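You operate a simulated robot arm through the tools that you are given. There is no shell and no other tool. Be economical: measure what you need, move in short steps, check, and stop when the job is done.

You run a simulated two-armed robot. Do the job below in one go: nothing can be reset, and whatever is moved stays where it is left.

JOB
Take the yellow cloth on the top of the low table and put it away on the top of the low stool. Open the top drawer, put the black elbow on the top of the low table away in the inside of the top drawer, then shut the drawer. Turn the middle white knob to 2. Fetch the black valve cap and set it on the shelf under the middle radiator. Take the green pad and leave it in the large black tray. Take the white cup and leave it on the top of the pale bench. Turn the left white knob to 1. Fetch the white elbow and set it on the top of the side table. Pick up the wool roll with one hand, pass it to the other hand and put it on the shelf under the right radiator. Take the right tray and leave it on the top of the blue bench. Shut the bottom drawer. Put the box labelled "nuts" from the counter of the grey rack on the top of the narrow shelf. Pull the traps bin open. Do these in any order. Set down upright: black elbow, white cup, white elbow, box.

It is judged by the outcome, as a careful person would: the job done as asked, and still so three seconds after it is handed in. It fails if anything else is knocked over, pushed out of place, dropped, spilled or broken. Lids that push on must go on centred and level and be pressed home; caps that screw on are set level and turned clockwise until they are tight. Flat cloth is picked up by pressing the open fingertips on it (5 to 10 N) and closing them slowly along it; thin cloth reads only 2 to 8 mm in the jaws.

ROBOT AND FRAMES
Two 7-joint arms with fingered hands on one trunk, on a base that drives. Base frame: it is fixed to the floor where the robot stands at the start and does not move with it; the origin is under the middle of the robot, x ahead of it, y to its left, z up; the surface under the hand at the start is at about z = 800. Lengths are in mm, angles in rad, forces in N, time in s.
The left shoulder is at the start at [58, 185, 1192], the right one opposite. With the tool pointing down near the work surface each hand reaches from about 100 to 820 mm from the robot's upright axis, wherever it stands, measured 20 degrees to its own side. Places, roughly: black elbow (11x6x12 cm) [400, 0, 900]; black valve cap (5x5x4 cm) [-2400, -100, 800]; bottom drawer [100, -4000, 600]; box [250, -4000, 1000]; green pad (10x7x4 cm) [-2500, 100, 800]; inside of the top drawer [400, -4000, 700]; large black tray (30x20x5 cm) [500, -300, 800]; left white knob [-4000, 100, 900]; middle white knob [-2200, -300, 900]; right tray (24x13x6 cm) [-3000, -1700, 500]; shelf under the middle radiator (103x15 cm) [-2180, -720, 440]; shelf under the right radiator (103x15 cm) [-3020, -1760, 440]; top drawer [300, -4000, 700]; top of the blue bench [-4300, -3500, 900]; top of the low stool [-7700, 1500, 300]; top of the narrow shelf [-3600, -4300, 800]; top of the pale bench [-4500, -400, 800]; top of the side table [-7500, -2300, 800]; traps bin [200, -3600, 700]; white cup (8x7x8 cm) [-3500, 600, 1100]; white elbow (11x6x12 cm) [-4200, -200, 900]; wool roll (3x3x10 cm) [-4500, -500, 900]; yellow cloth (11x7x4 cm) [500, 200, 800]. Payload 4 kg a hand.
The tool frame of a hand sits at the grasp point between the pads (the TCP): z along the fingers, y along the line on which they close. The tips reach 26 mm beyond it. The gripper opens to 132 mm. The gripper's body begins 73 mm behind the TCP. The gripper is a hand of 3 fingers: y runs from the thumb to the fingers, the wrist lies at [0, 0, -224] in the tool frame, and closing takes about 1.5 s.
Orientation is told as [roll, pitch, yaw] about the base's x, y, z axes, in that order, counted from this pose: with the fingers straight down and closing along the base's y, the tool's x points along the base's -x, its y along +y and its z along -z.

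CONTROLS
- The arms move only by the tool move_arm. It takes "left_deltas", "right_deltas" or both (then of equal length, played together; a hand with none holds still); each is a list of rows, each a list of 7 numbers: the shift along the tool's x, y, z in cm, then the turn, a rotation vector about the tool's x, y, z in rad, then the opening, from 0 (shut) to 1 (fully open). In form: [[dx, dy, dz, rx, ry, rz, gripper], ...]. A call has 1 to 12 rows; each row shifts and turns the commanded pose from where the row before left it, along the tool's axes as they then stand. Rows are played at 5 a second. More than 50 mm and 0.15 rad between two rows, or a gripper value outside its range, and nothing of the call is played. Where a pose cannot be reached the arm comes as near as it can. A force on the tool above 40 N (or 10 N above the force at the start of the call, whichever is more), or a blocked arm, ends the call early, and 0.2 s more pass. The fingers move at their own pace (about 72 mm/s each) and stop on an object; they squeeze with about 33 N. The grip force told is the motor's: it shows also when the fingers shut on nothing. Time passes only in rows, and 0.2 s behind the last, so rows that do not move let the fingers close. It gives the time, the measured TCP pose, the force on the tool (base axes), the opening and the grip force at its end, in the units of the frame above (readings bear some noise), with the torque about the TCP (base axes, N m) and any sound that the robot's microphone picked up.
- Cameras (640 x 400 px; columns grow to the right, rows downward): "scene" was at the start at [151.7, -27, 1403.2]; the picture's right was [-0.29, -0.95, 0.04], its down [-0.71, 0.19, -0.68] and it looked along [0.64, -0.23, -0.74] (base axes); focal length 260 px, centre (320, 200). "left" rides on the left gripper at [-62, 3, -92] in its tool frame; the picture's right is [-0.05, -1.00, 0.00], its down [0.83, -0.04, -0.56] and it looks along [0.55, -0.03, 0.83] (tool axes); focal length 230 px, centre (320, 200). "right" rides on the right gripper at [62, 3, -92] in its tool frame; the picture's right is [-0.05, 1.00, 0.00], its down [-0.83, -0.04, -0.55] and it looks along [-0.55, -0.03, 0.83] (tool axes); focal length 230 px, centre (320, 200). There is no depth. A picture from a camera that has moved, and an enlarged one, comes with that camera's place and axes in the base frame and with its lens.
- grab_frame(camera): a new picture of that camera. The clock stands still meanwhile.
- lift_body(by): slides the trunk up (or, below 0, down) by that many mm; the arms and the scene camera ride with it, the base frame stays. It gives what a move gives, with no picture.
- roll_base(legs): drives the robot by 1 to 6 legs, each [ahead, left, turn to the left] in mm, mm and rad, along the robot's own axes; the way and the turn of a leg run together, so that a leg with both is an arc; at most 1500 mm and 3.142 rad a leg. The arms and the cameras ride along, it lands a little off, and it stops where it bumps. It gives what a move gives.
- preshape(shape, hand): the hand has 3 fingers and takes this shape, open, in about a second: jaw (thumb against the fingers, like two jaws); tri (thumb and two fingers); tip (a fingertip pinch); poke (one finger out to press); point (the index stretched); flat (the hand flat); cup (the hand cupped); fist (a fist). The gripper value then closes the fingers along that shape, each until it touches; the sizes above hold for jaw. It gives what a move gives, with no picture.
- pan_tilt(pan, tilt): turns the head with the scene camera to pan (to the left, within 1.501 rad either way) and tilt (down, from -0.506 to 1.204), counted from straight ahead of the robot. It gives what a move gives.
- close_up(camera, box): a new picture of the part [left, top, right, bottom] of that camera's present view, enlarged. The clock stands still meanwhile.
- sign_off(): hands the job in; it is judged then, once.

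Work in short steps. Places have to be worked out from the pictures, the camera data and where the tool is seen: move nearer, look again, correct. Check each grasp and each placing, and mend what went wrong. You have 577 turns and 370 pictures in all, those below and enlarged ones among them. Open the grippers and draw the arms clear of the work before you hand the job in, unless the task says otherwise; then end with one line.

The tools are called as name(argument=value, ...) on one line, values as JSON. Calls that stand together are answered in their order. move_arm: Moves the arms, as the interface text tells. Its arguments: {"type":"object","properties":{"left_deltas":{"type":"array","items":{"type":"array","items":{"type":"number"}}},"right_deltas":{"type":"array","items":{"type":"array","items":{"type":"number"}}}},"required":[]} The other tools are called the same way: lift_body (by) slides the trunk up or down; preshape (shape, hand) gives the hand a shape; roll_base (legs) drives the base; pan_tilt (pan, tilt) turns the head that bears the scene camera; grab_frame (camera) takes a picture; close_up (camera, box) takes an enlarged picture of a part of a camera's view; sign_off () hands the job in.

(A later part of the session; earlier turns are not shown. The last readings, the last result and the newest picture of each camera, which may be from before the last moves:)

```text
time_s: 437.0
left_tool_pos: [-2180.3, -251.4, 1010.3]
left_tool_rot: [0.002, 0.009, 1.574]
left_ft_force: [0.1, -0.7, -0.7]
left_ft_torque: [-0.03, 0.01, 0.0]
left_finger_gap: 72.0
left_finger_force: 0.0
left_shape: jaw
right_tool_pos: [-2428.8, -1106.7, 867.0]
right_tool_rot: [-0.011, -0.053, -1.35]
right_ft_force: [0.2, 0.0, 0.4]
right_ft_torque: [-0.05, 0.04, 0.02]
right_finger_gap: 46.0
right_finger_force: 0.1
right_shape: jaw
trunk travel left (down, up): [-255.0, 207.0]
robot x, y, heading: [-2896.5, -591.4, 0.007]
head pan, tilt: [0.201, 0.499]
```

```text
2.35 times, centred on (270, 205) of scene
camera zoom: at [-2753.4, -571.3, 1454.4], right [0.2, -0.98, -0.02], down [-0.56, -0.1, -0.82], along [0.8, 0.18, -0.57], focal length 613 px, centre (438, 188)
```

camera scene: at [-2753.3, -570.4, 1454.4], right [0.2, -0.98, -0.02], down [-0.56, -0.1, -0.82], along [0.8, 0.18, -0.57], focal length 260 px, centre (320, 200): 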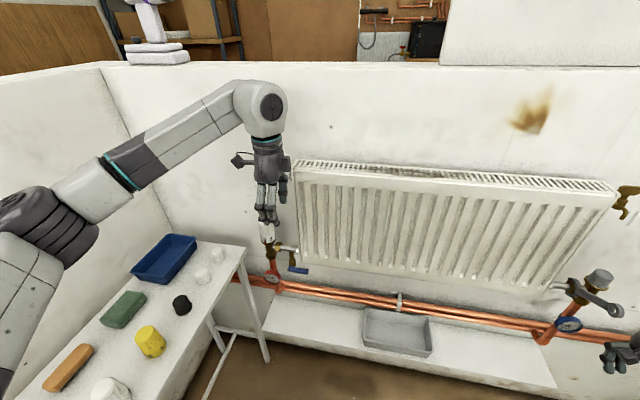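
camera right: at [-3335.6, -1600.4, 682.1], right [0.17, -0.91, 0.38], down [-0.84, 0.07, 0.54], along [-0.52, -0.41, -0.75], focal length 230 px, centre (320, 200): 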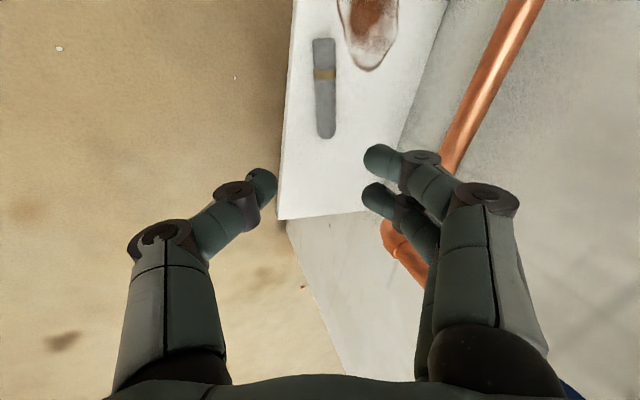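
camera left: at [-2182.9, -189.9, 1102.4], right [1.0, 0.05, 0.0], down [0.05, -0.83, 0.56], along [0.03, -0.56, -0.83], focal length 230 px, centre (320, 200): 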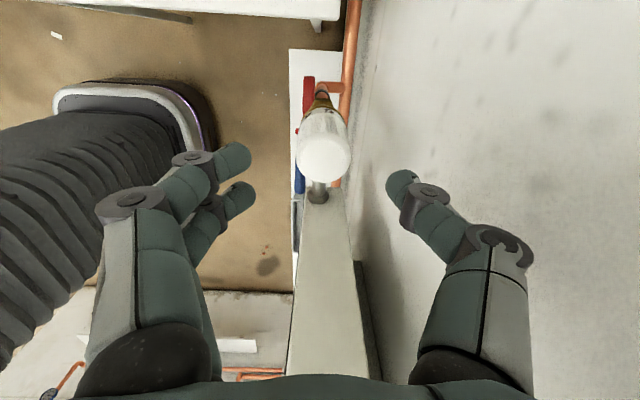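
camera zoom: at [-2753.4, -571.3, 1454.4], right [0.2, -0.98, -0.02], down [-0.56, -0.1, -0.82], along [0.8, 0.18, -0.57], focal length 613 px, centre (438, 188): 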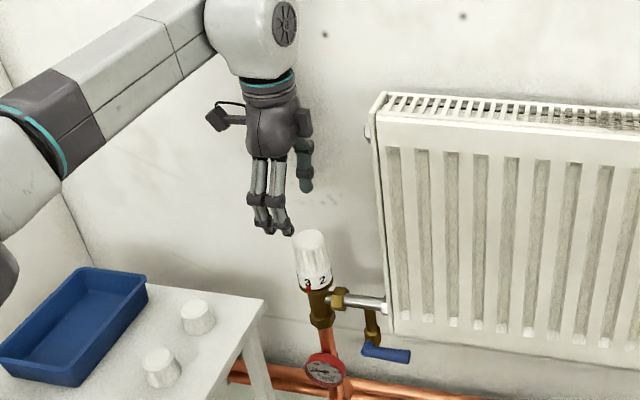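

The knob's top is at (-2178,-252,961): right under the hand. I descend to TCP z≈930 and close.

move_arm(left_deltas=[[0, -0.2, 4, 0, 0, 0, 0.55], [0, 0, 4, 0, 0, 0, 0.55], [0, 0, 0, 0, 0, 0, 0.3], [0, 0, 0, 0, 0, 0, 0.1], [0, 0, 0, 0, 0, 0, 0], [0, 0, 0, 0, 0, 0, 0], [0, 0, 0, 0, 0, 0, 0], [0, 0, 0, 0, 0, 0, 0]])

grab_frame(camera="left")

close_up(camera="scene", box=[230, 180, 330, 290])

```text
time_s: 438.8
left_tool_pos: [-2179.6, -252.4, 928.2]
left_tool_rot: [0.003, 0.007, 1.573]
left_ft_force: [-0.9, 3.1, -1.0]
left_ft_torque: [0.08, 0.05, -0.04]
left_finger_gap: 30.0
left_finger_force: 33.1
left_shape: jaw
right_tool_pos: [-2428.1, -1106.6, 867.7]
right_tool_rot: [-0.012, -0.056, -1.351]
right_ft_force: [-0.8, 0.5, -0.1]
right_ft_torque: [-0.02, 0.0, -0.02]
right_finger_gap: 46.0
right_finger_force: 0.1
right_shape: jaw
trunk travel left (down, up): [-255.0, 207.0]
robot x, y, heading: [-2896.0, -590.2, 0.006]
head pan, tilt: [0.201, 0.499]
```

```text
209 pictures are left
camera left: at [-2181.2, -189.6, 1019.7], right [1.0, 0.05, 0.0], down [0.05, -0.83, 0.56], along [0.03, -0.56, -0.83], focal length 230 px, centre (320, 200)
```

left: 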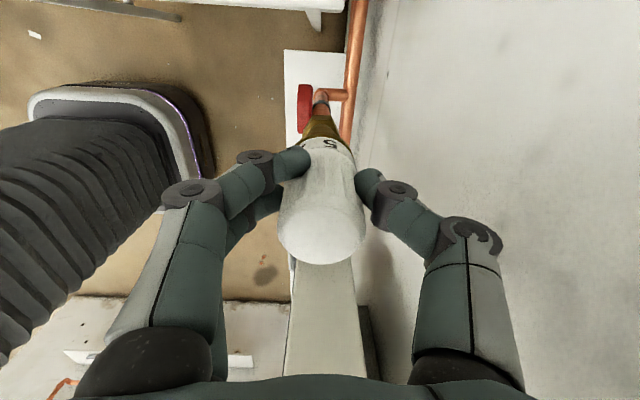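

```text
3.64 times, centred on (280, 235) of scene
camera zoom: at [-2753.6, -570.7, 1454.5], right [0.2, -0.98, -0.02], down [-0.56, -0.1, -0.82], along [0.8, 0.18, -0.57], focal length 947 px, centre (466, 73)
```

zoom: 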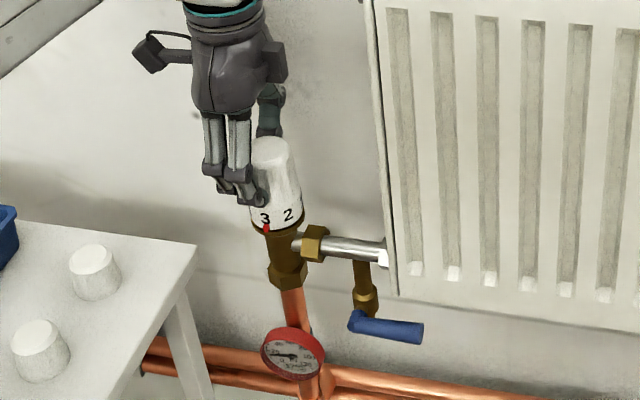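

Gripped (30 mm). I turn clockwise from above by 0.84 rad (tool +z), in six rows.

move_arm(left_deltas=[[0, 0, 0, 0, 0, 0.12, 0], [0, 0, 0, 0, 0, 0.14, 0], [0, 0, 0, 0, 0, 0.14, 0], [0, 0, 0, 0, 0, 0.14, 0], [0, 0, 0, 0, 0, 0.14, 0], [0, 0, 0, 0, 0, 0.14, 0], [0, 0, 0, 0, 0, 0, 0]])

close_up(camera="scene", box=[230, 180, 330, 290])

```text
time_s: 440.4
left_tool_pos: [-2173.4, -252.4, 927.5]
left_tool_rot: [-0.009, 0.002, 0.753]
left_ft_force: [32.3, 10.3, 5.2]
left_ft_torque: [0.1, -0.69, 0.29]
left_finger_gap: 30.6
left_finger_force: 33.4
left_shape: jaw
right_tool_pos: [-2426.8, -1106.1, 865.5]
right_tool_rot: [-0.013, -0.056, -1.352]
right_ft_force: [0.3, -0.9, -0.2]
right_ft_torque: [0.01, -0.02, 0.01]
right_finger_gap: 46.1
right_finger_force: 0.0
right_shape: jaw
trunk travel left (down, up): [-255.0, 207.0]
robot x, y, heading: [-2896.1, -587.2, 0.006]
head pan, tilt: [0.201, 0.499]
```

```text
3.64 times, centred on (280, 235) of scene
camera zoom: at [-2749.4, -569.9, 1454.1], right [0.2, -0.98, -0.02], down [-0.57, -0.1, -0.82], along [0.8, 0.18, -0.57], focal length 947 px, centre (466, 73)
```

zoom: 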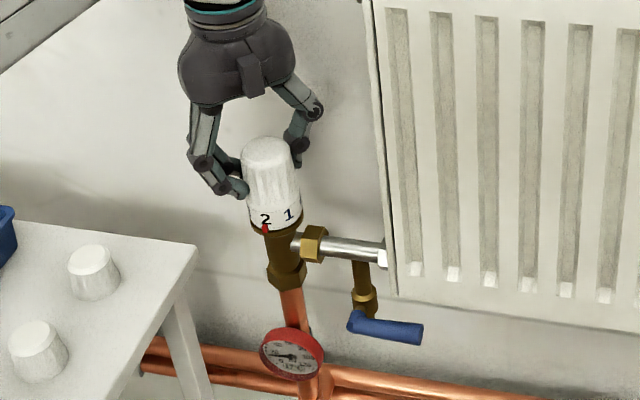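

The pointer now stands at 2. I open and rise, then check the reading.

move_arm(left_deltas=[[0, 0, 0, 0, 0, 0, 0.3], [0, 0, 0, 0, 0, 0, 0.55], [0, 0, 0, 0, 0, 0, 0.55], [0, 0, -3, 0, 0, 0, 0.55], [0, 0, -4.5, 0, 0, 0, 0.55], [0, 0, -4.5, 0, 0, 0, 0.55], [0, 0, -4.5, 0, 0, 0, 0.55]])

close_up(camera="scene", box=[245, 205, 305, 265])

```text
time_s: 442.0
left_tool_pos: [-2180.1, -253.5, 1093.7]
left_tool_rot: [-0.004, 0.007, 0.753]
left_ft_force: [0.1, 0.2, 0.9]
left_ft_torque: [0.03, 0.0, 0.0]
left_finger_gap: 71.8
left_finger_force: 0.1
left_shape: jaw
right_tool_pos: [-2429.5, -1108.2, 868.7]
right_tool_rot: [-0.012, -0.056, -1.352]
right_ft_force: [0.4, 0.4, -0.6]
right_ft_torque: [-0.03, 0.0, 0.01]
right_finger_gap: 46.3
right_finger_force: 0.1
right_shape: jaw
trunk travel left (down, up): [-255.0, 207.0]
robot x, y, heading: [-2894.8, -586.5, 0.007]
head pan, tilt: [0.201, 0.499]
```

```text
6.67 times, centred on (275, 235) of scene
camera zoom: at [-2755.0, -572.0, 1454.7], right [0.2, -0.98, -0.02], down [-0.56, -0.1, -0.82], along [0.8, 0.18, -0.57], focal length 1736 px, centre (620, -33)
```

zoom: 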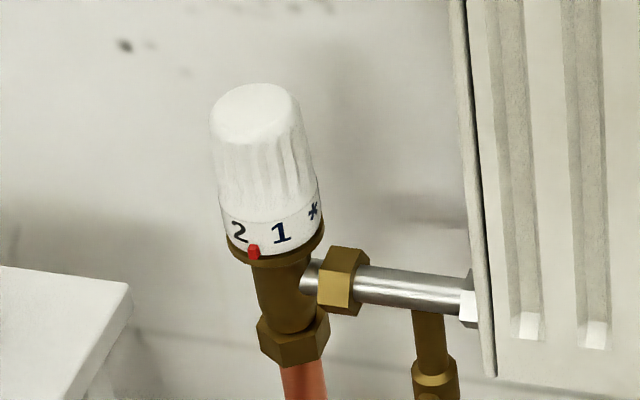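

Opening dragged the knob ~19° past 2. The side load shows the true axis at about (-2176.5,-259); I recentre there, regrip and turn back by 0.33 rad.

move_arm(left_deltas=[[0.15, -0.68, 0, 0, 0, 0, 0.55], [0, 0, 4.5, 0, 0, 0, 0.55], [0, 0, 4.5, 0, 0, 0, 0.55], [0, 0, 4.5, 0, 0, 0, 0.55], [0, 0, 2.8, 0, 0, 0, 0.55], [0, 0, 0, 0, 0, 0, 0.3], [0, 0, 0, 0, 0, 0, 0.1], [0, 0, 0, 0, 0, 0, 0], [0, 0, 0, 0, 0, 0, 0], [0, 0, 0, 0, 0, 0, 0], [0, 0, 0, 0, 0, 0, 0]])

close_up(camera="scene", box=[245, 205, 305, 265])

```text
time_s: 444.4
left_tool_pos: [-2175.0, -259.3, 931.0]
left_tool_rot: [-0.004, 0.007, 0.753]
left_ft_force: [2.8, -1.0, -1.1]
left_ft_torque: [-0.06, -0.05, 0.04]
left_finger_gap: 34.3
left_finger_force: 33.1
left_shape: jaw
right_tool_pos: [-2428.2, -1107.4, 866.2]
right_tool_rot: [-0.012, -0.057, -1.353]
right_ft_force: [-0.5, -0.3, 0.6]
right_ft_torque: [0.01, -0.01, -0.02]
right_finger_gap: 46.1
right_finger_force: 0.2
right_shape: jaw
trunk travel left (down, up): [-255.0, 207.0]
robot x, y, heading: [-2896.7, -585.7, 0.002]
head pan, tilt: [0.201, 0.499]
```

```text
6.67 times, centred on (275, 235) of scene
camera zoom: at [-2753.2, -571.2, 1454.4], right [0.2, -0.98, -0.02], down [-0.56, -0.1, -0.82], along [0.8, 0.18, -0.57], focal length 1736 px, centre (620, -33)
```

zoom: 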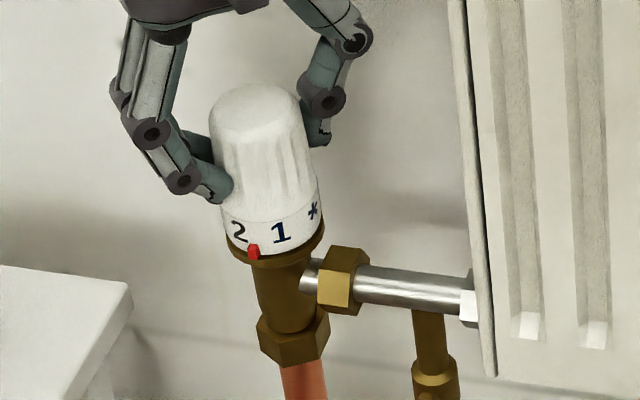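

Now I turn counter-clockwise by 0.33 rad and check while still gripping.

move_arm(left_deltas=[[0, 0, 0, 0, 0, -0.11, 0], [0, 0, 0, 0, 0, -0.11, 0], [0, 0, 0, 0, 0, -0.11, 0], [0, 0, 0, 0, 0, 0, 0]])

close_up(camera="scene", box=[245, 205, 305, 265])

```text
time_s: 445.4
left_tool_pos: [-2174.9, -259.5, 929.9]
left_tool_rot: [0.002, 0.008, 1.082]
left_ft_force: [-7.5, -0.6, -4.3]
left_ft_torque: [0.04, 0.13, -0.02]
left_finger_gap: 33.4
left_finger_force: 32.8
left_shape: jaw
right_tool_pos: [-2428.3, -1108.3, 867.7]
right_tool_rot: [-0.01, -0.055, -1.351]
right_ft_force: [0.5, -0.3, 0.0]
right_ft_torque: [-0.01, 0.0, 0.01]
right_finger_gap: 45.8
right_finger_force: 0.0
right_shape: jaw
trunk travel left (down, up): [-255.0, 207.0]
robot x, y, heading: [-2898.4, -588.6, 0.004]
head pan, tilt: [0.201, 0.499]
```

```text
6.67 times, centred on (275, 235) of scene
camera zoom: at [-2754.4, -570.9, 1454.5], right [0.2, -0.98, -0.02], down [-0.56, -0.1, -0.82], along [0.8, 0.18, -0.57], focal length 1736 px, centre (620, -33)
```

zoom: 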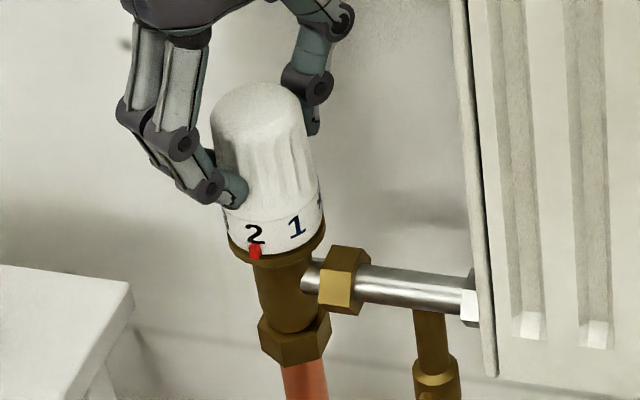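

Exactly on 2, with little side load. I release and rise.

move_arm(left_deltas=[[0, 0, 0, 0, 0, 0, 0.15], [0, 0, 0, 0, 0, 0, 0.3], [0, 0, 0, 0, 0, 0, 0.55], [0, 0, 0, 0, 0, 0, 0.55], [0, 0, -3, 0, 0, 0, 0.55], [0, 0, -4.5, 0, 0, 0, 0.55], [0, 0, -4.5, 0, 0, 0, 0.55], [0, 0, -4.5, 0, 0, 0, 0.55]])

close_up(camera="scene", box=[245, 205, 305, 265])

```text
time_s: 447.2
left_tool_pos: [-2174.3, -258.9, 1096.8]
left_tool_rot: [-0.002, 0.008, 1.084]
left_ft_force: [0.3, 0.1, -0.8]
left_ft_torque: [0.05, -0.02, 0.01]
left_finger_gap: 72.0
left_finger_force: 0.0
left_shape: jaw
right_tool_pos: [-2428.9, -1107.8, 868.1]
right_tool_rot: [-0.011, -0.057, -1.353]
right_ft_force: [-0.2, -0.5, -0.3]
right_ft_torque: [0.0, 0.0, 0.03]
right_finger_gap: 45.7
right_finger_force: 0.0
right_shape: jaw
trunk travel left (down, up): [-255.0, 207.0]
robot x, y, heading: [-2897.8, -592.7, 0.004]
head pan, tilt: [0.201, 0.499]
```

```text
6.67 times, centred on (275, 235) of scene
camera zoom: at [-2754.9, -572.3, 1454.7], right [0.2, -0.98, -0.02], down [-0.56, -0.1, -0.82], along [0.8, 0.18, -0.57], focal length 1736 px, centre (620, -33)
```

zoom: 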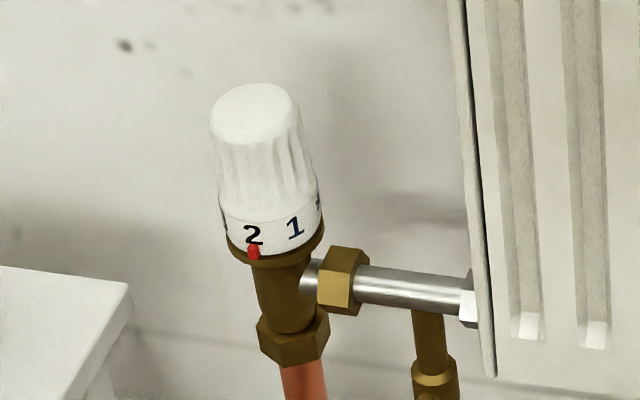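

The middle knob is at 2. Next the black valve cap at ~[-2416,-96]; I rotate the left hand to yaw 90° and bring it over the cap.

move_arm(left_deltas=[[0, 0, -1, 0, 0, -0.122, 0.57], [0, 0, -1, 0, 0, -0.122, 0.57], [0, 0, 0, 0, 0, -0.122, 0.57], [0, 0, 0, 0, 0, -0.122, 0.57], [-2.7, 4.0, 0, 0, 0, 0, 0.57], [-2.7, 4.0, 0, 0, 0, 0, 0.57], [-2.7, 4.0, 0, 0, 0, 0, 0.57], [-2.7, 4.0, 0, 0, 0, 0, 0.57], [-2.7, 4.0, 0, 0, 0, 0, 0.57], [-2.7, 4.0, 0, 0, 0, 0, 0.57]])

grab_frame(camera="left")

grab_frame(camera="scene")

```text
time_s: 449.4
left_tool_pos: [-2415.4, -93.2, 1114.7]
left_tool_rot: [-0.001, 0.006, 1.57]
left_ft_force: [0.0, -0.5, -0.2]
left_ft_torque: [-0.03, 0.02, -0.01]
left_finger_gap: 74.7
left_finger_force: 0.1
left_shape: jaw
right_tool_pos: [-2431.4, -1106.6, 868.5]
right_tool_rot: [-0.009, -0.055, -1.351]
right_ft_force: [-0.5, 0.4, 0.4]
right_ft_torque: [0.0, -0.05, 0.02]
right_finger_gap: 45.6
right_finger_force: 0.1
right_shape: jaw
trunk travel left (down, up): [-255.0, 207.0]
robot x, y, heading: [-2898.7, -588.7, 0.006]
head pan, tilt: [0.201, 0.499]
```

```text
202 pictures are left
camera left: at [-2417.9, -31.6, 1207.0], right [1.0, 0.05, 0.0], down [0.04, -0.83, 0.56], along [0.03, -0.56, -0.83], focal length 230 px, centre (320, 200)
```

left: 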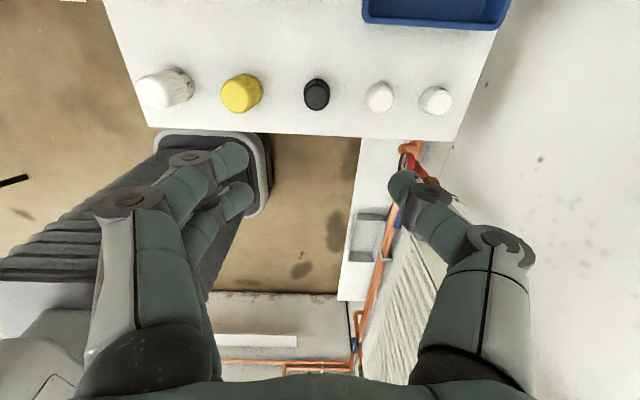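

```text
201 pictures are left
camera scene: at [-2756.2, -570.1, 1454.8], right [0.2, -0.98, -0.02], down [-0.56, -0.1, -0.82], along [0.8, 0.18, -0.57], focal length 260 px, centre (320, 200)
```

scene: 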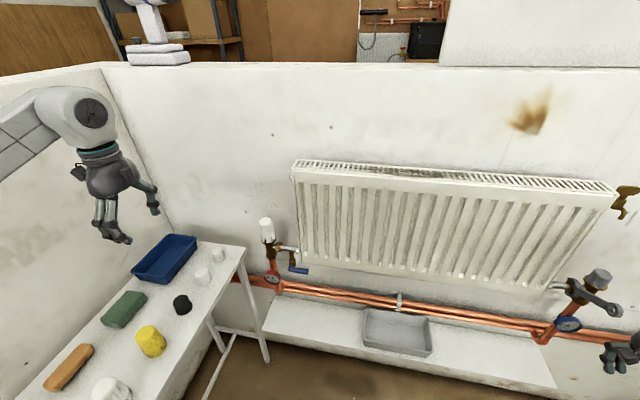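

The cap is right below the TCP. I descend to TCP z≈845 and look.

move_arm(left_deltas=[[0, 0.3, 4.5, 0, 0, 0, 0.57], [0, 0, 4.5, 0, 0, 0, 0.57], [0, 0, 4.5, 0, 0, 0, 0.57], [0, 0, 4.5, 0, 0, 0, 0.57], [0, 0, 4.5, 0, 0, 0, 0.57], [0, 0, 4.5, 0, 0, 0, 0.57]])

grab_frame(camera="left")

```text
time_s: 450.8
left_tool_pos: [-2417.4, -96.6, 844.1]
left_tool_rot: [0.002, 0.009, 1.571]
left_ft_force: [0.4, -1.1, 0.4]
left_ft_torque: [0.04, 0.0, 0.03]
left_finger_gap: 74.4
left_finger_force: 0.1
left_shape: jaw
right_tool_pos: [-2427.2, -1108.7, 866.2]
right_tool_rot: [-0.012, -0.056, -1.351]
right_ft_force: [-0.7, 0.1, 0.6]
right_ft_torque: [0.0, -0.02, -0.03]
right_finger_gap: 45.8
right_finger_force: 0.1
right_shape: jaw
trunk travel left (down, up): [-255.0, 207.0]
robot x, y, heading: [-2896.9, -591.6, 0.011]
head pan, tilt: [0.201, 0.499]
```

```text
200 pictures are left
camera left: at [-2420.7, -33.6, 935.8], right [1.0, 0.05, 0.0], down [0.04, -0.83, 0.56], along [0.03, -0.56, -0.83], focal length 230 px, centre (320, 200)
```

left: 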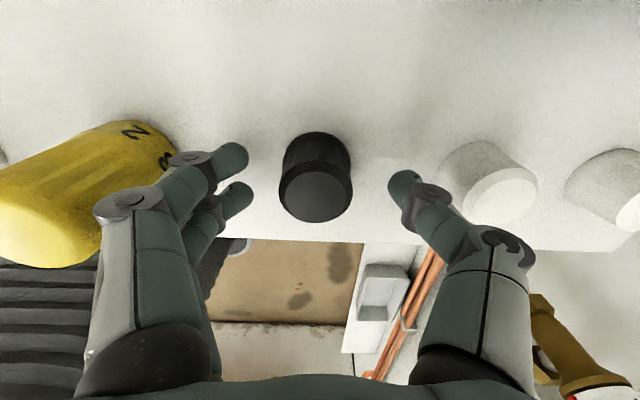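

Centred. Down 11 mm more and close.

move_arm(left_deltas=[[0, 0, 1.1, 0, 0, 0, 0.57], [0, 0, 0, 0, 0, 0, 0.35], [0, 0, 0, 0, 0, 0, 0.1], [0, 0, 0, 0, 0, 0, 0], [0, 0, 0, 0, 0, 0, 0], [0, 0, 0, 0, 0, 0, 0], [0, 0, -2, 0, 0, 0, 0], [0, 0, -4, 0, 0, 0, 0], [0, 0, -4, 0, 0, 0, 0]])

grab_frame(camera="left")

```text
time_s: 452.8
left_tool_pos: [-2419.1, -96.2, 934.0]
left_tool_rot: [0.002, 0.007, 1.57]
left_ft_force: [0.9, 0.0, -0.4]
left_ft_torque: [-0.01, -0.01, 0.03]
left_finger_gap: 31.1
left_finger_force: 33.4
left_shape: jaw
right_tool_pos: [-2428.3, -1108.1, 867.7]
right_tool_rot: [-0.01, -0.056, -1.352]
right_ft_force: [0.3, 0.0, -0.2]
right_ft_torque: [0.0, 0.0, -0.02]
right_finger_gap: 46.1
right_finger_force: 0.0
right_shape: jaw
trunk travel left (down, up): [-255.0, 207.0]
robot x, y, heading: [-2895.2, -587.7, 0.006]
head pan, tilt: [0.201, 0.499]
```

```text
199 pictures are left
camera left: at [-2421.8, -34.3, 1025.3], right [1.0, 0.05, 0.0], down [0.05, -0.83, 0.56], along [0.03, -0.56, -0.83], focal length 230 px, centre (320, 200)
```

left: 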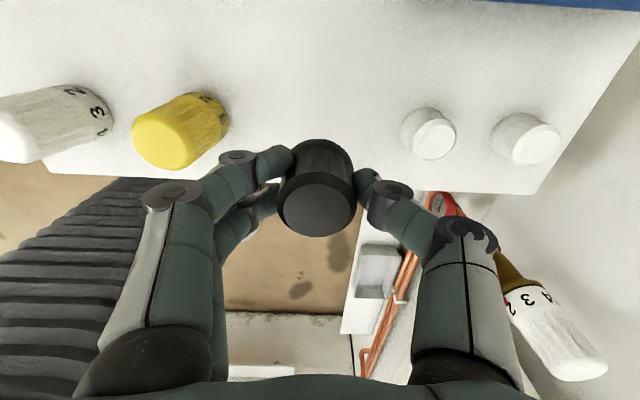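

The cap is held. I raise it, strafe right 460 mm to be opposite the shelf's right part (clear of the white table), and bring the hand to my front.

move_arm(left_deltas=[[0, 0, -4, 0, 0, 0, 0], [0, 0, -4, 0, 0, 0, 0]])

roll_base(legs=[[0, -460, 0]])

move_arm(left_deltas=[[4.7, 0, 0, 0, 0, 0, 0], [4.7, 0, 0, 0, 0, 0, 0], [4.7, 0, 0, 0, 0, 0, 0], [4.7, 0, 0, 0, 0, 0, 0], [4.7, 0, 0, 0, 0, 0, 0], [4.7, 0, 0, 0, 0, 0, 0], [4.7, 0, 0, 0, 0, 0, 0], [4.7, 0, 0, 0, 0, 0, 0], [4.7, 0, 0, 0, 0, 0, 0]])

lift_body(by=-180)

pan_tilt(pan=0, tilt=0.5)

grab_frame(camera="scene")

```text
time_s: 453.4
left_tool_pos: [-2417.7, -97.8, 1015.1]
left_tool_rot: [0.004, 0.008, 1.571]
left_ft_force: [0.0, 0.3, 0.2]
left_ft_torque: [0.02, -0.01, 0.01]
left_finger_gap: 30.9
left_finger_force: 32.7
left_shape: jaw
right_tool_pos: [-2429.0, -1107.4, 866.4]
right_tool_rot: [-0.012, -0.056, -1.351]
right_ft_force: [0.2, 0.2, -0.9]
right_ft_torque: [-0.01, 0.01, -0.01]
right_finger_gap: 46.2
right_finger_force: 0.1
right_shape: jaw
trunk travel left (down, up): [-255.0, 207.0]
robot x, y, heading: [-2893.8, -586.8, 0.004]
head pan, tilt: [0.201, 0.499]
```

```text
time_s: 456.2
left_tool_pos: [-2414.7, -558.4, 1015.2]
left_tool_rot: [0.002, 0.006, 1.568]
left_ft_force: [0.1, 1.3, 0.0]
left_ft_torque: [0.01, 0.06, 0.01]
left_finger_gap: 30.7
left_finger_force: 32.8
left_shape: jaw
right_tool_pos: [-2429.4, -1570.8, 867.1]
right_tool_rot: [-0.01, -0.055, -1.353]
right_ft_force: [-0.1, -0.5, -1.0]
right_ft_torque: [-0.01, -0.03, 0.0]
right_finger_gap: 45.9
right_finger_force: 0.0
right_shape: jaw
trunk travel left (down, up): [-255.0, 207.0]
robot x, y, heading: [-2893.2, -1050.2, 0.0]
head pan, tilt: [0.201, 0.499]
```

```text
time_s: 458.2
left_tool_pos: [-2415.4, -984.5, 1019.9]
left_tool_rot: [0.003, 0.005, 1.571]
left_ft_force: [0.5, -0.2, 0.6]
left_ft_torque: [0.01, -0.02, 0.01]
left_finger_gap: 30.5
left_finger_force: 33.1
left_shape: jaw
right_tool_pos: [-2429.0, -1572.3, 866.3]
right_tool_rot: [-0.01, -0.054, -1.353]
right_ft_force: [-0.1, 0.1, -0.2]
right_ft_torque: [-0.02, 0.0, 0.01]
right_finger_gap: 45.9
right_finger_force: 0.0
right_shape: jaw
trunk travel left (down, up): [-255.0, 207.0]
robot x, y, heading: [-2896.3, -1051.3, 0.002]
head pan, tilt: [0.201, 0.499]
```

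```text
time_s: 460.2
left_tool_pos: [-2415.5, -982.4, 837.5]
left_tool_rot: [0.002, 0.006, 1.569]
left_ft_force: [0.1, 0.7, 0.3]
left_ft_torque: [0.03, 0.0, -0.01]
left_finger_gap: 30.4
left_finger_force: 33.0
left_shape: jaw
right_tool_pos: [-2427.6, -1570.2, 688.4]
right_tool_rot: [-0.007, -0.056, -1.353]
right_ft_force: [0.0, -0.3, 0.0]
right_ft_torque: [0.02, 0.01, -0.02]
right_finger_gap: 45.9
right_finger_force: 0.1
right_shape: jaw
trunk travel left (down, up): [-75.0, 387.0]
robot x, y, heading: [-2894.8, -1053.6, 0.003]
head pan, tilt: [0.201, 0.499]
```

```text
time_s: 460.9
left_tool_pos: [-2416.0, -981.5, 837.2]
left_tool_rot: [0.004, 0.006, 1.57]
left_ft_force: [-0.1, 0.6, -0.1]
left_ft_torque: [0.06, 0.0, -0.02]
left_finger_gap: 30.3
left_finger_force: 33.7
left_shape: jaw
right_tool_pos: [-2428.3, -1569.9, 686.3]
right_tool_rot: [-0.011, -0.056, -1.354]
right_ft_force: [-0.2, -0.7, -0.1]
right_ft_torque: [-0.01, 0.01, 0.01]
right_finger_gap: 45.9
right_finger_force: 0.0
right_shape: jaw
trunk travel left (down, up): [-75.0, 387.0]
robot x, y, heading: [-2895.8, -1051.3, 0.003]
head pan, tilt: [0.0, 0.499]
```

```text
198 pictures are left
camera scene: at [-2607.8, -1050.9, 1207.4], right [0.0, -1.0, 0.0], down [-0.77, 0.0, -0.64], along [0.64, 0.0, -0.77], focal length 260 px, centre (320, 200)
```

scene: 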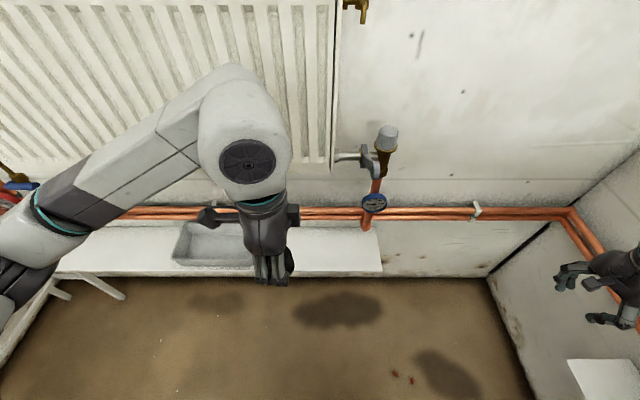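

The free shelf part is x≥-2262, y -860…-1240. I tilt the hand 0.2 rad and bring the cap over [-2225,-1000] at z≈560.

move_arm(left_deltas=[[0, 0, 0, 0.1, 0, 0, 0], [0, 0, 0, 0.1, 0, 0, 0], [0.24, -1.65, 3.86, 0, 0, 0, 0], [0.24, -1.65, 3.86, 0, 0, 0, 0], [0.24, -1.65, 3.86, 0, 0, 0, 0], [0.24, -1.65, 3.86, 0, 0, 0, 0], [0.24, -1.65, 3.86, 0, 0, 0, 0], [0.24, -1.65, 3.86, 0, 0, 0, 0], [0.24, -1.65, 3.86, 0, 0, 0, 0], [0.24, -1.65, 3.86, 0, 0, 0, 0]])

grab_frame(camera="left")

grab_frame(camera="scene")

```text
time_s: 463.1
left_tool_pos: [-2232.3, -1005.9, 564.5]
left_tool_rot: [-0.206, 0.009, 1.565]
left_ft_force: [0.0, 0.0, -1.1]
left_ft_torque: [-0.02, 0.02, 0.01]
left_finger_gap: 30.3
left_finger_force: 33.1
left_shape: jaw
right_tool_pos: [-2433.1, -1569.8, 691.3]
right_tool_rot: [-0.003, -0.056, -1.355]
right_ft_force: [-0.2, -0.1, 0.1]
right_ft_torque: [-0.01, -0.01, 0.02]
right_finger_gap: 45.8
right_finger_force: 0.1
right_shape: jaw
trunk travel left (down, up): [-75.0, 387.0]
robot x, y, heading: [-2896.4, -1049.5, -0.0]
head pan, tilt: [0.0, 0.499]
```

```text
197 pictures are left
camera left: at [-2254.4, -942.8, 652.2], right [0.98, 0.05, 0.2], down [-0.08, -0.83, 0.56], along [0.2, -0.56, -0.8], focal length 230 px, centre (320, 200)
```

left: 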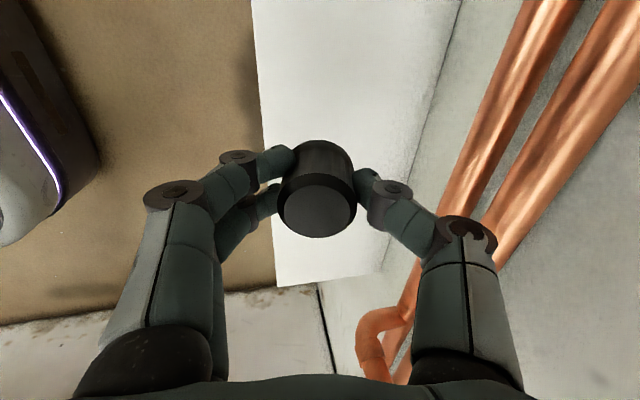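

```text
196 pictures are left
camera scene: at [-2617.2, -1049.8, 1210.4], right [0.0, -1.0, 0.0], down [-0.76, 0.0, -0.64], along [0.64, 0.0, -0.76], focal length 260 px, centre (320, 200)
```

scene: 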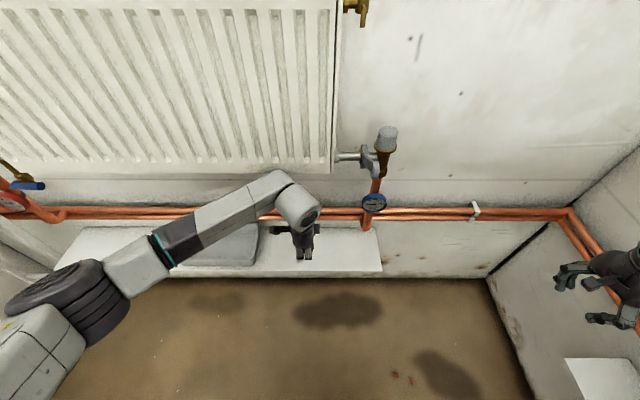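

The cap hangs over the shelf between the front edge and the pipes. I lower to ~15 mm above and then feel for contact.

move_arm(left_deltas=[[0, 0, 3.8, 0, 0, 0, 0], [0, 0, 3.4, 0, 0, 0, 0], [0, 0.1, 0.5, 0, 0, 0, 0], [0, 0.1, 0.5, 0, 0, 0, 0], [0, 0.1, 0.5, 0, 0, 0, 0], [0, 0.1, 0.5, 0, 0, 0, 0], [0, 0.1, 0.5, 0, 0, 0, 0]])

grab_frame(camera="left")

```text
time_s: 464.7
left_tool_pos: [-2211.6, -1005.4, 469.9]
left_tool_rot: [-0.205, 0.01, 1.569]
left_ft_force: [-5.3, 6.0, 32.4]
left_ft_torque: [0.18, 0.66, -0.02]
left_finger_gap: 33.6
left_finger_force: 32.7
left_shape: jaw
right_tool_pos: [-2430.5, -1570.0, 690.8]
right_tool_rot: [-0.007, -0.056, -1.352]
right_ft_force: [-0.1, 0.0, -0.7]
right_ft_torque: [0.01, 0.0, -0.01]
right_finger_gap: 45.7
right_finger_force: 0.1
right_shape: jaw
trunk travel left (down, up): [-75.0, 387.0]
robot x, y, heading: [-2895.1, -1049.6, 0.006]
head pan, tilt: [0.0, 0.499]
```

```text
195 pictures are left
camera left: at [-2232.2, -942.6, 557.6], right [0.98, 0.05, 0.2], down [-0.07, -0.82, 0.56], along [0.2, -0.56, -0.8], focal length 230 px, centre (320, 200)
```

left: 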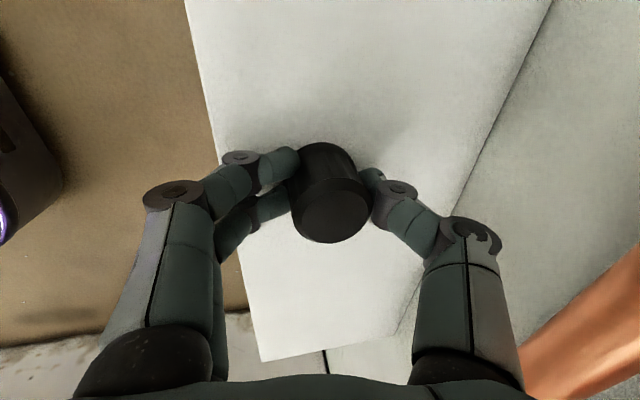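

It's down (32 N). I ease up a little, open, and withdraw.

move_arm(left_deltas=[[0, 0, -0.2, 0, 0, 0, 0], [0, 0, 0, 0, 0, 0, 0.35], [0, 0, 0, 0, 0, 0, 0.5], [0, 0, 0, 0, 0, 0, 0.5], [0, 0, -3, 0, 0, 0, 0.5], [0, 0, -4.5, 0, 0, 0, 0.5], [0, 0, -4.5, 0, 0, 0, 0.5]])

grab_frame(camera="left")

```text
time_s: 466.3
left_tool_pos: [-2238.2, -1002.6, 584.6]
left_tool_rot: [-0.198, 0.006, 1.57]
left_ft_force: [-0.6, 0.2, 0.6]
left_ft_torque: [0.02, -0.05, 0.02]
left_finger_gap: 65.9
left_finger_force: 0.0
left_shape: jaw
right_tool_pos: [-2428.4, -1570.7, 688.2]
right_tool_rot: [-0.01, -0.057, -1.353]
right_ft_force: [0.5, -0.4, 0.4]
right_ft_torque: [0.02, -0.04, -0.01]
right_finger_gap: 46.0
right_finger_force: 0.0
right_shape: jaw
trunk travel left (down, up): [-75.0, 387.0]
robot x, y, heading: [-2893.6, -1052.1, 0.004]
head pan, tilt: [0.0, 0.499]
```

```text
194 pictures are left
camera left: at [-2258.5, -940.2, 673.2], right [0.98, 0.05, 0.2], down [-0.07, -0.83, 0.56], along [0.19, -0.56, -0.81], focal length 230 px, centre (320, 200)
```

left: 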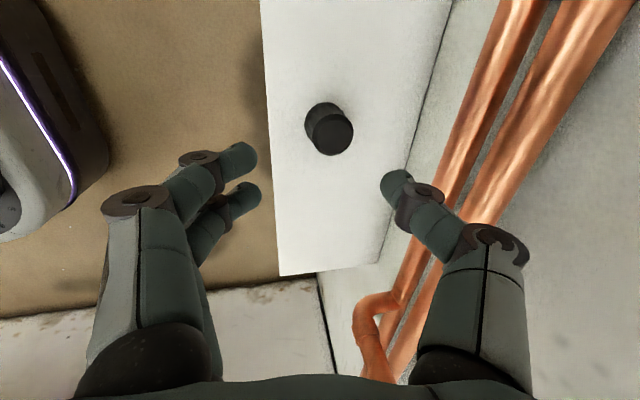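

The black cap stands on the shelf. I raise the left hand and trunk, and bring the right hand to a compact yaw-0 pose.

move_arm(left_deltas=[[0, 2, -4.5, -0.02, 0, 0, 0.5], [0, 2, -4.5, -0.02, 0, 0, 0.5], [0, 2, -4.5, -0.02, 0, 0, 0.5], [0, 2, -4.5, -0.02, 0, 0, 0.5], [0, 2, -4.5, -0.02, 0, 0, 0.5], [0, 0, 0, -0.02, 0, 0, 0.5], [0, 0, 0, -0.02, 0, 0, 0.5], [0, 0, 0, -0.02, 0, 0, 0.5], [0, 0, 0, -0.02, 0, 0, 0.5], [0, 0, 0, -0.02, 0, 0, 0.5]], right_deltas=[[0, 0, -2, 0, 0, -0.135, 0.5], [0, 0, -2, 0, 0, -0.135, 0.5], [0, 0, -2, 0, 0, -0.135, 0.5], [0, 0, -2, 0, 0, -0.135, 0.5], [0, 0, -2, 0, 0, -0.135, 0.5], [0, 0, 0, 0, 0, -0.135, 0.5], [0, 0, 0, 0, 0, -0.135, 0.5], [0, 0, 0, 0, 0, -0.135, 0.5], [0, 0, 0, 0, 0, -0.135, 0.5], [0, 0, 0, 0, 0, -0.135, 0.5]])

move_arm(right_deltas=[[2, 4, 0, 0, 0, 0, 0.5], [2, 4, 0, 0, 0, 0, 0.5], [2, 4, 0, 0, 0, 0, 0.5], [2, 4, 0, 0, 0, 0, 0.5], [0, 4, 0, 0, 0, 0, 0.5]])

lift_body(by=200)

roll_base(legs=[[0, 350, 0], [0, 0, 1.57]])

pan_tilt(pan=-0.2, tilt=0.6)

grab_frame(camera="scene")

```text
time_s: 468.5
left_tool_pos: [-2369.4, -1000.5, 790.8]
left_tool_rot: [0.004, 0.007, 1.569]
left_ft_force: [-0.4, 0.2, 0.1]
left_ft_torque: [-0.04, -0.02, -0.03]
left_finger_gap: 65.6
left_finger_force: 0.0
left_shape: jaw
right_tool_pos: [-2428.6, -1565.1, 787.4]
right_tool_rot: [-0.055, -0.002, -0.002]
right_ft_force: [0.5, -0.6, 0.9]
right_ft_torque: [0.02, -0.01, -0.04]
right_finger_gap: 65.3
right_finger_force: 0.1
right_shape: jaw
trunk travel left (down, up): [-75.0, 387.0]
robot x, y, heading: [-2899.4, -1052.0, 0.007]
head pan, tilt: [0.0, 0.499]
```

```text
time_s: 469.7
left_tool_pos: [-2369.2, -999.6, 792.1]
left_tool_rot: [0.004, 0.009, 1.569]
left_ft_force: [0.1, 0.0, 0.5]
left_ft_torque: [0.03, 0.02, 0.0]
left_finger_gap: 65.6
left_finger_force: 0.1
left_shape: jaw
right_tool_pos: [-2508.4, -1363.9, 778.4]
right_tool_rot: [-0.058, -0.001, -0.006]
right_ft_force: [-0.4, -0.2, -0.3]
right_ft_torque: [-0.01, 0.04, -0.02]
right_finger_gap: 65.7
right_finger_force: 0.1
right_shape: jaw
trunk travel left (down, up): [-75.0, 387.0]
robot x, y, heading: [-2894.7, -1048.2, -0.0]
head pan, tilt: [0.0, 0.499]
```

```text
time_s: 471.9
left_tool_pos: [-2369.1, -1001.6, 990.7]
left_tool_rot: [0.005, 0.007, 1.569]
left_ft_force: [0.6, -0.4, -0.8]
left_ft_torque: [0.01, 0.02, 0.01]
left_finger_gap: 65.7
left_finger_force: 0.2
left_shape: jaw
right_tool_pos: [-2507.4, -1363.4, 974.2]
right_tool_rot: [-0.056, 0.0, -0.004]
right_ft_force: [0.2, 0.2, 0.7]
right_ft_torque: [0.02, -0.01, -0.01]
right_finger_gap: 65.6
right_finger_force: 0.1
right_shape: jaw
trunk travel left (down, up): [-275.0, 187.0]
robot x, y, heading: [-2895.9, -1052.8, 0.001]
head pan, tilt: [0.0, 0.499]
```

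```text
time_s: 478.0
left_tool_pos: [-2958.6, -173.0, 990.8]
left_tool_rot: [0.004, 0.007, -3.119]
left_ft_force: [-0.4, 0.2, -0.1]
left_ft_torque: [-0.04, -0.03, 0.0]
left_finger_gap: 65.8
left_finger_force: 0.0
left_shape: jaw
right_tool_pos: [-2592.2, -302.3, 975.7]
right_tool_rot: [-0.056, -0.001, 1.59]
right_ft_force: [0.6, 0.1, -0.8]
right_ft_torque: [-0.01, 0.0, 0.04]
right_finger_gap: 65.7
right_finger_force: 0.0
right_shape: jaw
trunk travel left (down, up): [-275.0, 187.0]
robot x, y, heading: [-2898.0, -698.6, 1.599]
head pan, tilt: [0.0, 0.499]
```

```text
time_s: 478.8
left_tool_pos: [-2958.6, -172.8, 990.0]
left_tool_rot: [0.004, 0.006, -3.119]
left_ft_force: [0.0, 0.2, 0.1]
left_ft_torque: [-0.01, 0.03, 0.01]
left_finger_gap: 65.5
left_finger_force: 0.1
left_shape: jaw
right_tool_pos: [-2591.9, -301.8, 976.0]
right_tool_rot: [-0.057, -0.001, 1.59]
right_ft_force: [0.3, -0.5, -0.6]
right_ft_torque: [-0.05, -0.02, 0.0]
right_finger_gap: 65.4
right_finger_force: 0.0
right_shape: jaw
trunk travel left (down, up): [-275.0, 187.0]
robot x, y, heading: [-2897.8, -697.5, 1.598]
head pan, tilt: [-0.201, 0.6]
```

```text
193 pictures are left
camera scene: at [-2882.8, -570.7, 1468.8], right [0.98, -0.17, 0.02], down [-0.1, -0.63, -0.77], along [0.14, 0.76, -0.64], focal length 260 px, centre (320, 200)
```

scene: 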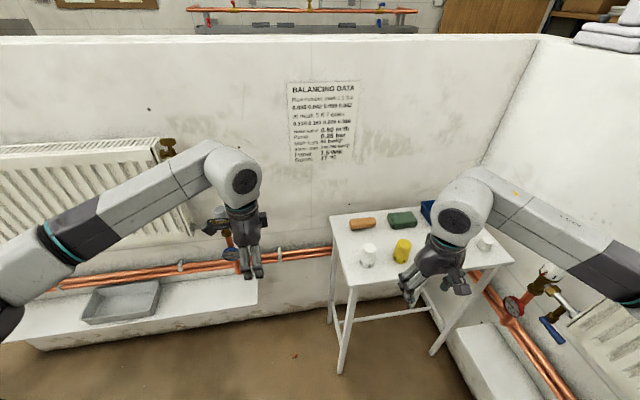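

The green pad lies at ~[-2467,48], long side along x. I move the base to about (-2850,-590), yaw the right hand so it closes along y, and bring it over the pad.

roll_base(legs=[[105, -45, -0.03]])

move_arm(right_deltas=[[0, -1.5, -2, 0, 0, 0.145, 0.7], [0, -1.5, -2, 0, 0, 0.145, 0.7], [0, -1, 0, 0, 0, 0.145, 0.7], [0, 0, 0, 0, 0, 0.145, 0.7], [0, 0, 0, 0, 0, 0.145, 0.7], [0, 0, 0, 0, 0, 0.145, 0.7], [0, 0, 0, 0, 0, 0.145, 0.7], [0, 0, 0, 0, 0, 0.145, 0.7], [0, 0, 0, 0, 0, 0.145, 0.7], [0, 0, 0, 0, 0, 0.145, 0.7]])

grab_frame(camera="right")

```text
time_s: 480.0
left_tool_pos: [-2900.6, -67.6, 990.9]
left_tool_rot: [0.004, 0.008, 3.134]
left_ft_force: [-0.6, -0.3, -0.2]
left_ft_torque: [0.02, 0.0, -0.02]
left_finger_gap: 65.6
left_finger_force: 0.1
left_shape: jaw
right_tool_pos: [-2538.0, -206.6, 976.6]
right_tool_rot: [-0.058, -0.003, 1.563]
right_ft_force: [0.1, -0.2, -1.0]
right_ft_torque: [-0.03, 0.03, -0.01]
right_finger_gap: 65.6
right_finger_force: 0.1
right_shape: jaw
trunk travel left (down, up): [-275.0, 187.0]
robot x, y, heading: [-2855.6, -592.4, 1.569]
head pan, tilt: [-0.201, 0.6]
```

```text
time_s: 482.2
left_tool_pos: [-2899.4, -66.7, 991.8]
left_tool_rot: [0.003, 0.006, 3.136]
left_ft_force: [-0.6, 1.1, 0.2]
left_ft_torque: [0.02, 0.03, 0.0]
left_finger_gap: 65.9
left_finger_force: 0.2
left_shape: jaw
right_tool_pos: [-2375.7, -201.5, 930.1]
right_tool_rot: [0.001, -0.056, 0.116]
right_ft_force: [0.2, -0.4, 0.4]
right_ft_torque: [0.01, 0.0, 0.0]
right_finger_gap: 92.1
right_finger_force: 0.0
right_shape: jaw
right hand out of reach, approached as far as the arm can: row 7, 8, 9, 10
trunk travel left (down, up): [-275.0, 187.0]
robot x, y, heading: [-2857.2, -592.9, 1.568]
head pan, tilt: [-0.201, 0.6]
```

```text
192 pictures are left
camera right: at [-2441.5, -206.4, 1018.2], right [-0.06, 1.0, 0.0], down [0.8, 0.05, 0.6], along [0.6, 0.04, -0.8], focal length 230 px, centre (320, 200)
```

right: 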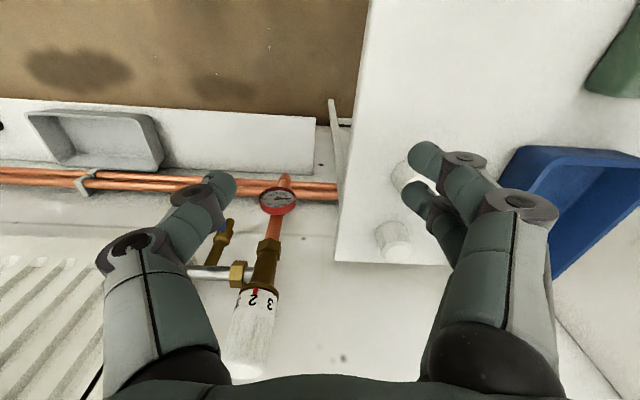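

The hand drifted right and low but touched nothing. I raise it and move it forward over the table toward the pad.

move_arm(right_deltas=[[0, 0, -4, 0, 0, 0, 0.7], [0, 0, -4, 0, 0, 0, 0.7], [1, 4.2, 0, 0, 0, 0, 0.7], [1, 4.2, 0, 0, 0, 0, 0.7], [1, 4.2, 0, 0, 0, 0, 0.7], [1, 4.2, 0, 0, 0, 0, 0.7], [1, 4.2, 0, 0, 0, 0, 0.7], [1, 4.2, 0, 0, 0, 0, 0.7]])

grab_frame(camera="right")

grab_frame(camera="scene")

```text
time_s: 484.0
left_tool_pos: [-2900.7, -65.4, 989.3]
left_tool_rot: [0.005, 0.01, 3.134]
left_ft_force: [-0.4, 0.7, 0.0]
left_ft_torque: [-0.02, -0.03, 0.0]
left_finger_gap: 65.9
left_finger_force: 0.2
left_shape: jaw
right_tool_pos: [-2416.5, 45.7, 967.8]
right_tool_rot: [-0.008, -0.057, 0.111]
right_ft_force: [0.2, -1.3, -0.1]
right_ft_torque: [0.01, 0.0, 0.02]
right_finger_gap: 91.8
right_finger_force: 0.1
right_shape: jaw
right hand out of reach, approached as far as the arm can: row 1, 2, 3, 4
trunk travel left (down, up): [-275.0, 187.0]
robot x, y, heading: [-2856.7, -591.6, 1.569]
head pan, tilt: [-0.201, 0.6]
```

```text
191 pictures are left
camera right: at [-2482.2, 41.7, 1055.9], right [-0.06, 1.0, 0.0], down [0.8, 0.05, 0.6], along [0.6, 0.03, -0.8], focal length 230 px, centre (320, 200)
```

right: 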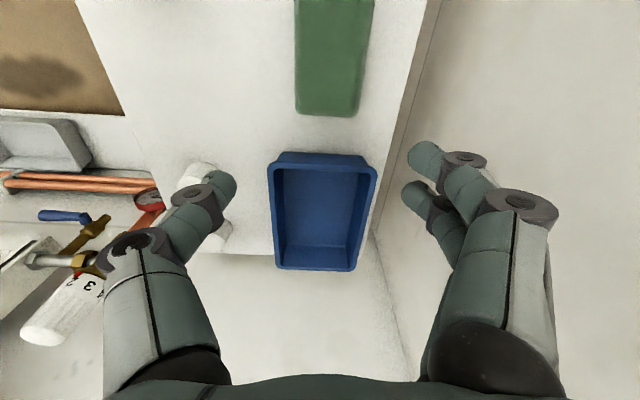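

```text
190 pictures are left
camera scene: at [-2836.9, -465.0, 1468.6], right [0.98, -0.2, 0.02], down [-0.11, -0.63, -0.77], along [0.17, 0.75, -0.64], focal length 260 px, centre (320, 200)
```

scene: 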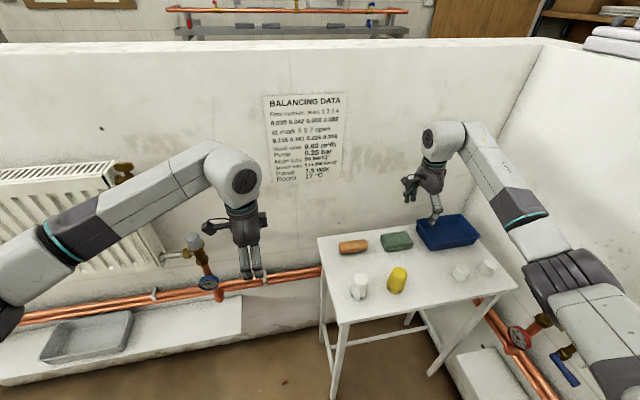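

The pad's near end shows at the frame top; its centre is ~[-2467,54]. I move 5 cm left and check.

move_arm(right_deltas=[[2.5, 0.7, -1, 0, 0, 0, 0.75], [2.5, 0.3, 0, 0, 0, 0, 0.75], [0, 0, 3, 0, 0, 0, 0.75]])

grab_frame(camera="right")

```text
time_s: 484.8
left_tool_pos: [-2899.6, -67.1, 990.2]
left_tool_rot: [0.005, 0.007, 3.135]
left_ft_force: [-0.8, -0.4, -0.4]
left_ft_torque: [0.01, -0.03, 0.01]
left_finger_gap: 65.5
left_finger_force: 0.0
left_shape: jaw
right_tool_pos: [-2463.0, 47.6, 945.0]
right_tool_rot: [-0.005, -0.055, 0.111]
right_ft_force: [0.0, -0.4, 0.1]
right_ft_torque: [0.01, 0.0, -0.01]
right_finger_gap: 98.6
right_finger_force: 0.0
right_shape: jaw
trunk travel left (down, up): [-275.0, 187.0]
robot x, y, heading: [-2853.9, -593.0, 1.567]
head pan, tilt: [-0.201, 0.6]
```

```text
189 pictures are left
camera right: at [-2529.6, 44.1, 1032.0], right [-0.06, 1.0, 0.0], down [0.8, 0.05, 0.6], along [0.6, 0.03, -0.8], focal length 230 px, centre (320, 200)
```

right: 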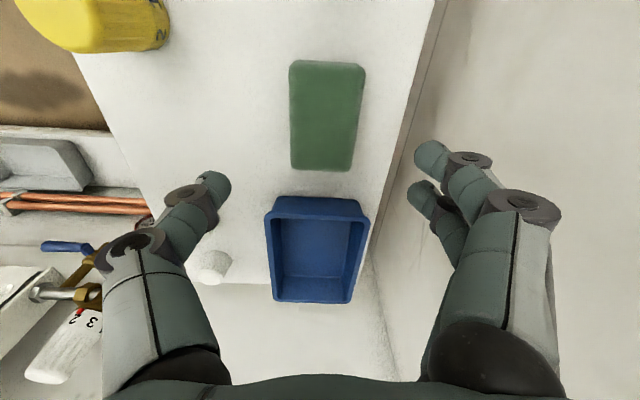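

Good. A 1.4 cm correction, then down to TCP z≈830 and close.

move_arm(right_deltas=[[1.4, 0.3, 3, 0, 0, 0, 0.75], [0, 0, 4.2, 0, 0, 0, 0.75], [0, 0, 4.2, 0, 0, 0, 0.75], [0, 0, 0, 0, 0, 0, 0.4], [0, 0, 0, 0, 0, 0, 0.1], [0, 0, 0, 0, 0, 0, 0], [0, 0, 0, 0, 0, 0, 0], [0, 0, 0, 0, 0, 0, 0], [0, 0, 0, 0, 0, 0, 0]])

grab_frame(camera="right")

```text
time_s: 486.8
left_tool_pos: [-2901.5, -66.5, 991.0]
left_tool_rot: [0.003, 0.006, 3.135]
left_ft_force: [-0.5, 0.5, 0.5]
left_ft_torque: [0.01, -0.02, 0.01]
left_finger_gap: 65.5
left_finger_force: 0.1
left_shape: jaw
right_tool_pos: [-2473.2, 50.4, 828.9]
right_tool_rot: [-0.004, -0.057, 0.11]
right_ft_force: [0.2, -1.0, 0.7]
right_ft_torque: [0.02, -0.02, 0.03]
right_finger_gap: 55.5
right_finger_force: 33.3
right_shape: jaw
trunk travel left (down, up): [-275.0, 187.0]
robot x, y, heading: [-2855.1, -595.8, 1.569]
head pan, tilt: [-0.201, 0.6]
```

```text
188 pictures are left
camera right: at [-2538.9, 47.1, 918.0], right [-0.06, 1.0, 0.0], down [0.8, 0.05, 0.6], along [0.6, 0.03, -0.8], focal length 230 px, centre (320, 200)
```

right: 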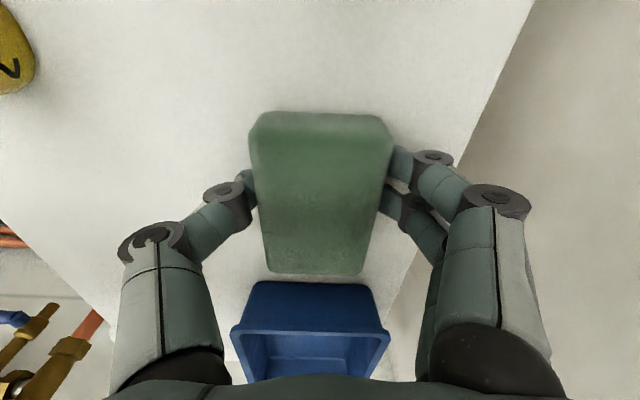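

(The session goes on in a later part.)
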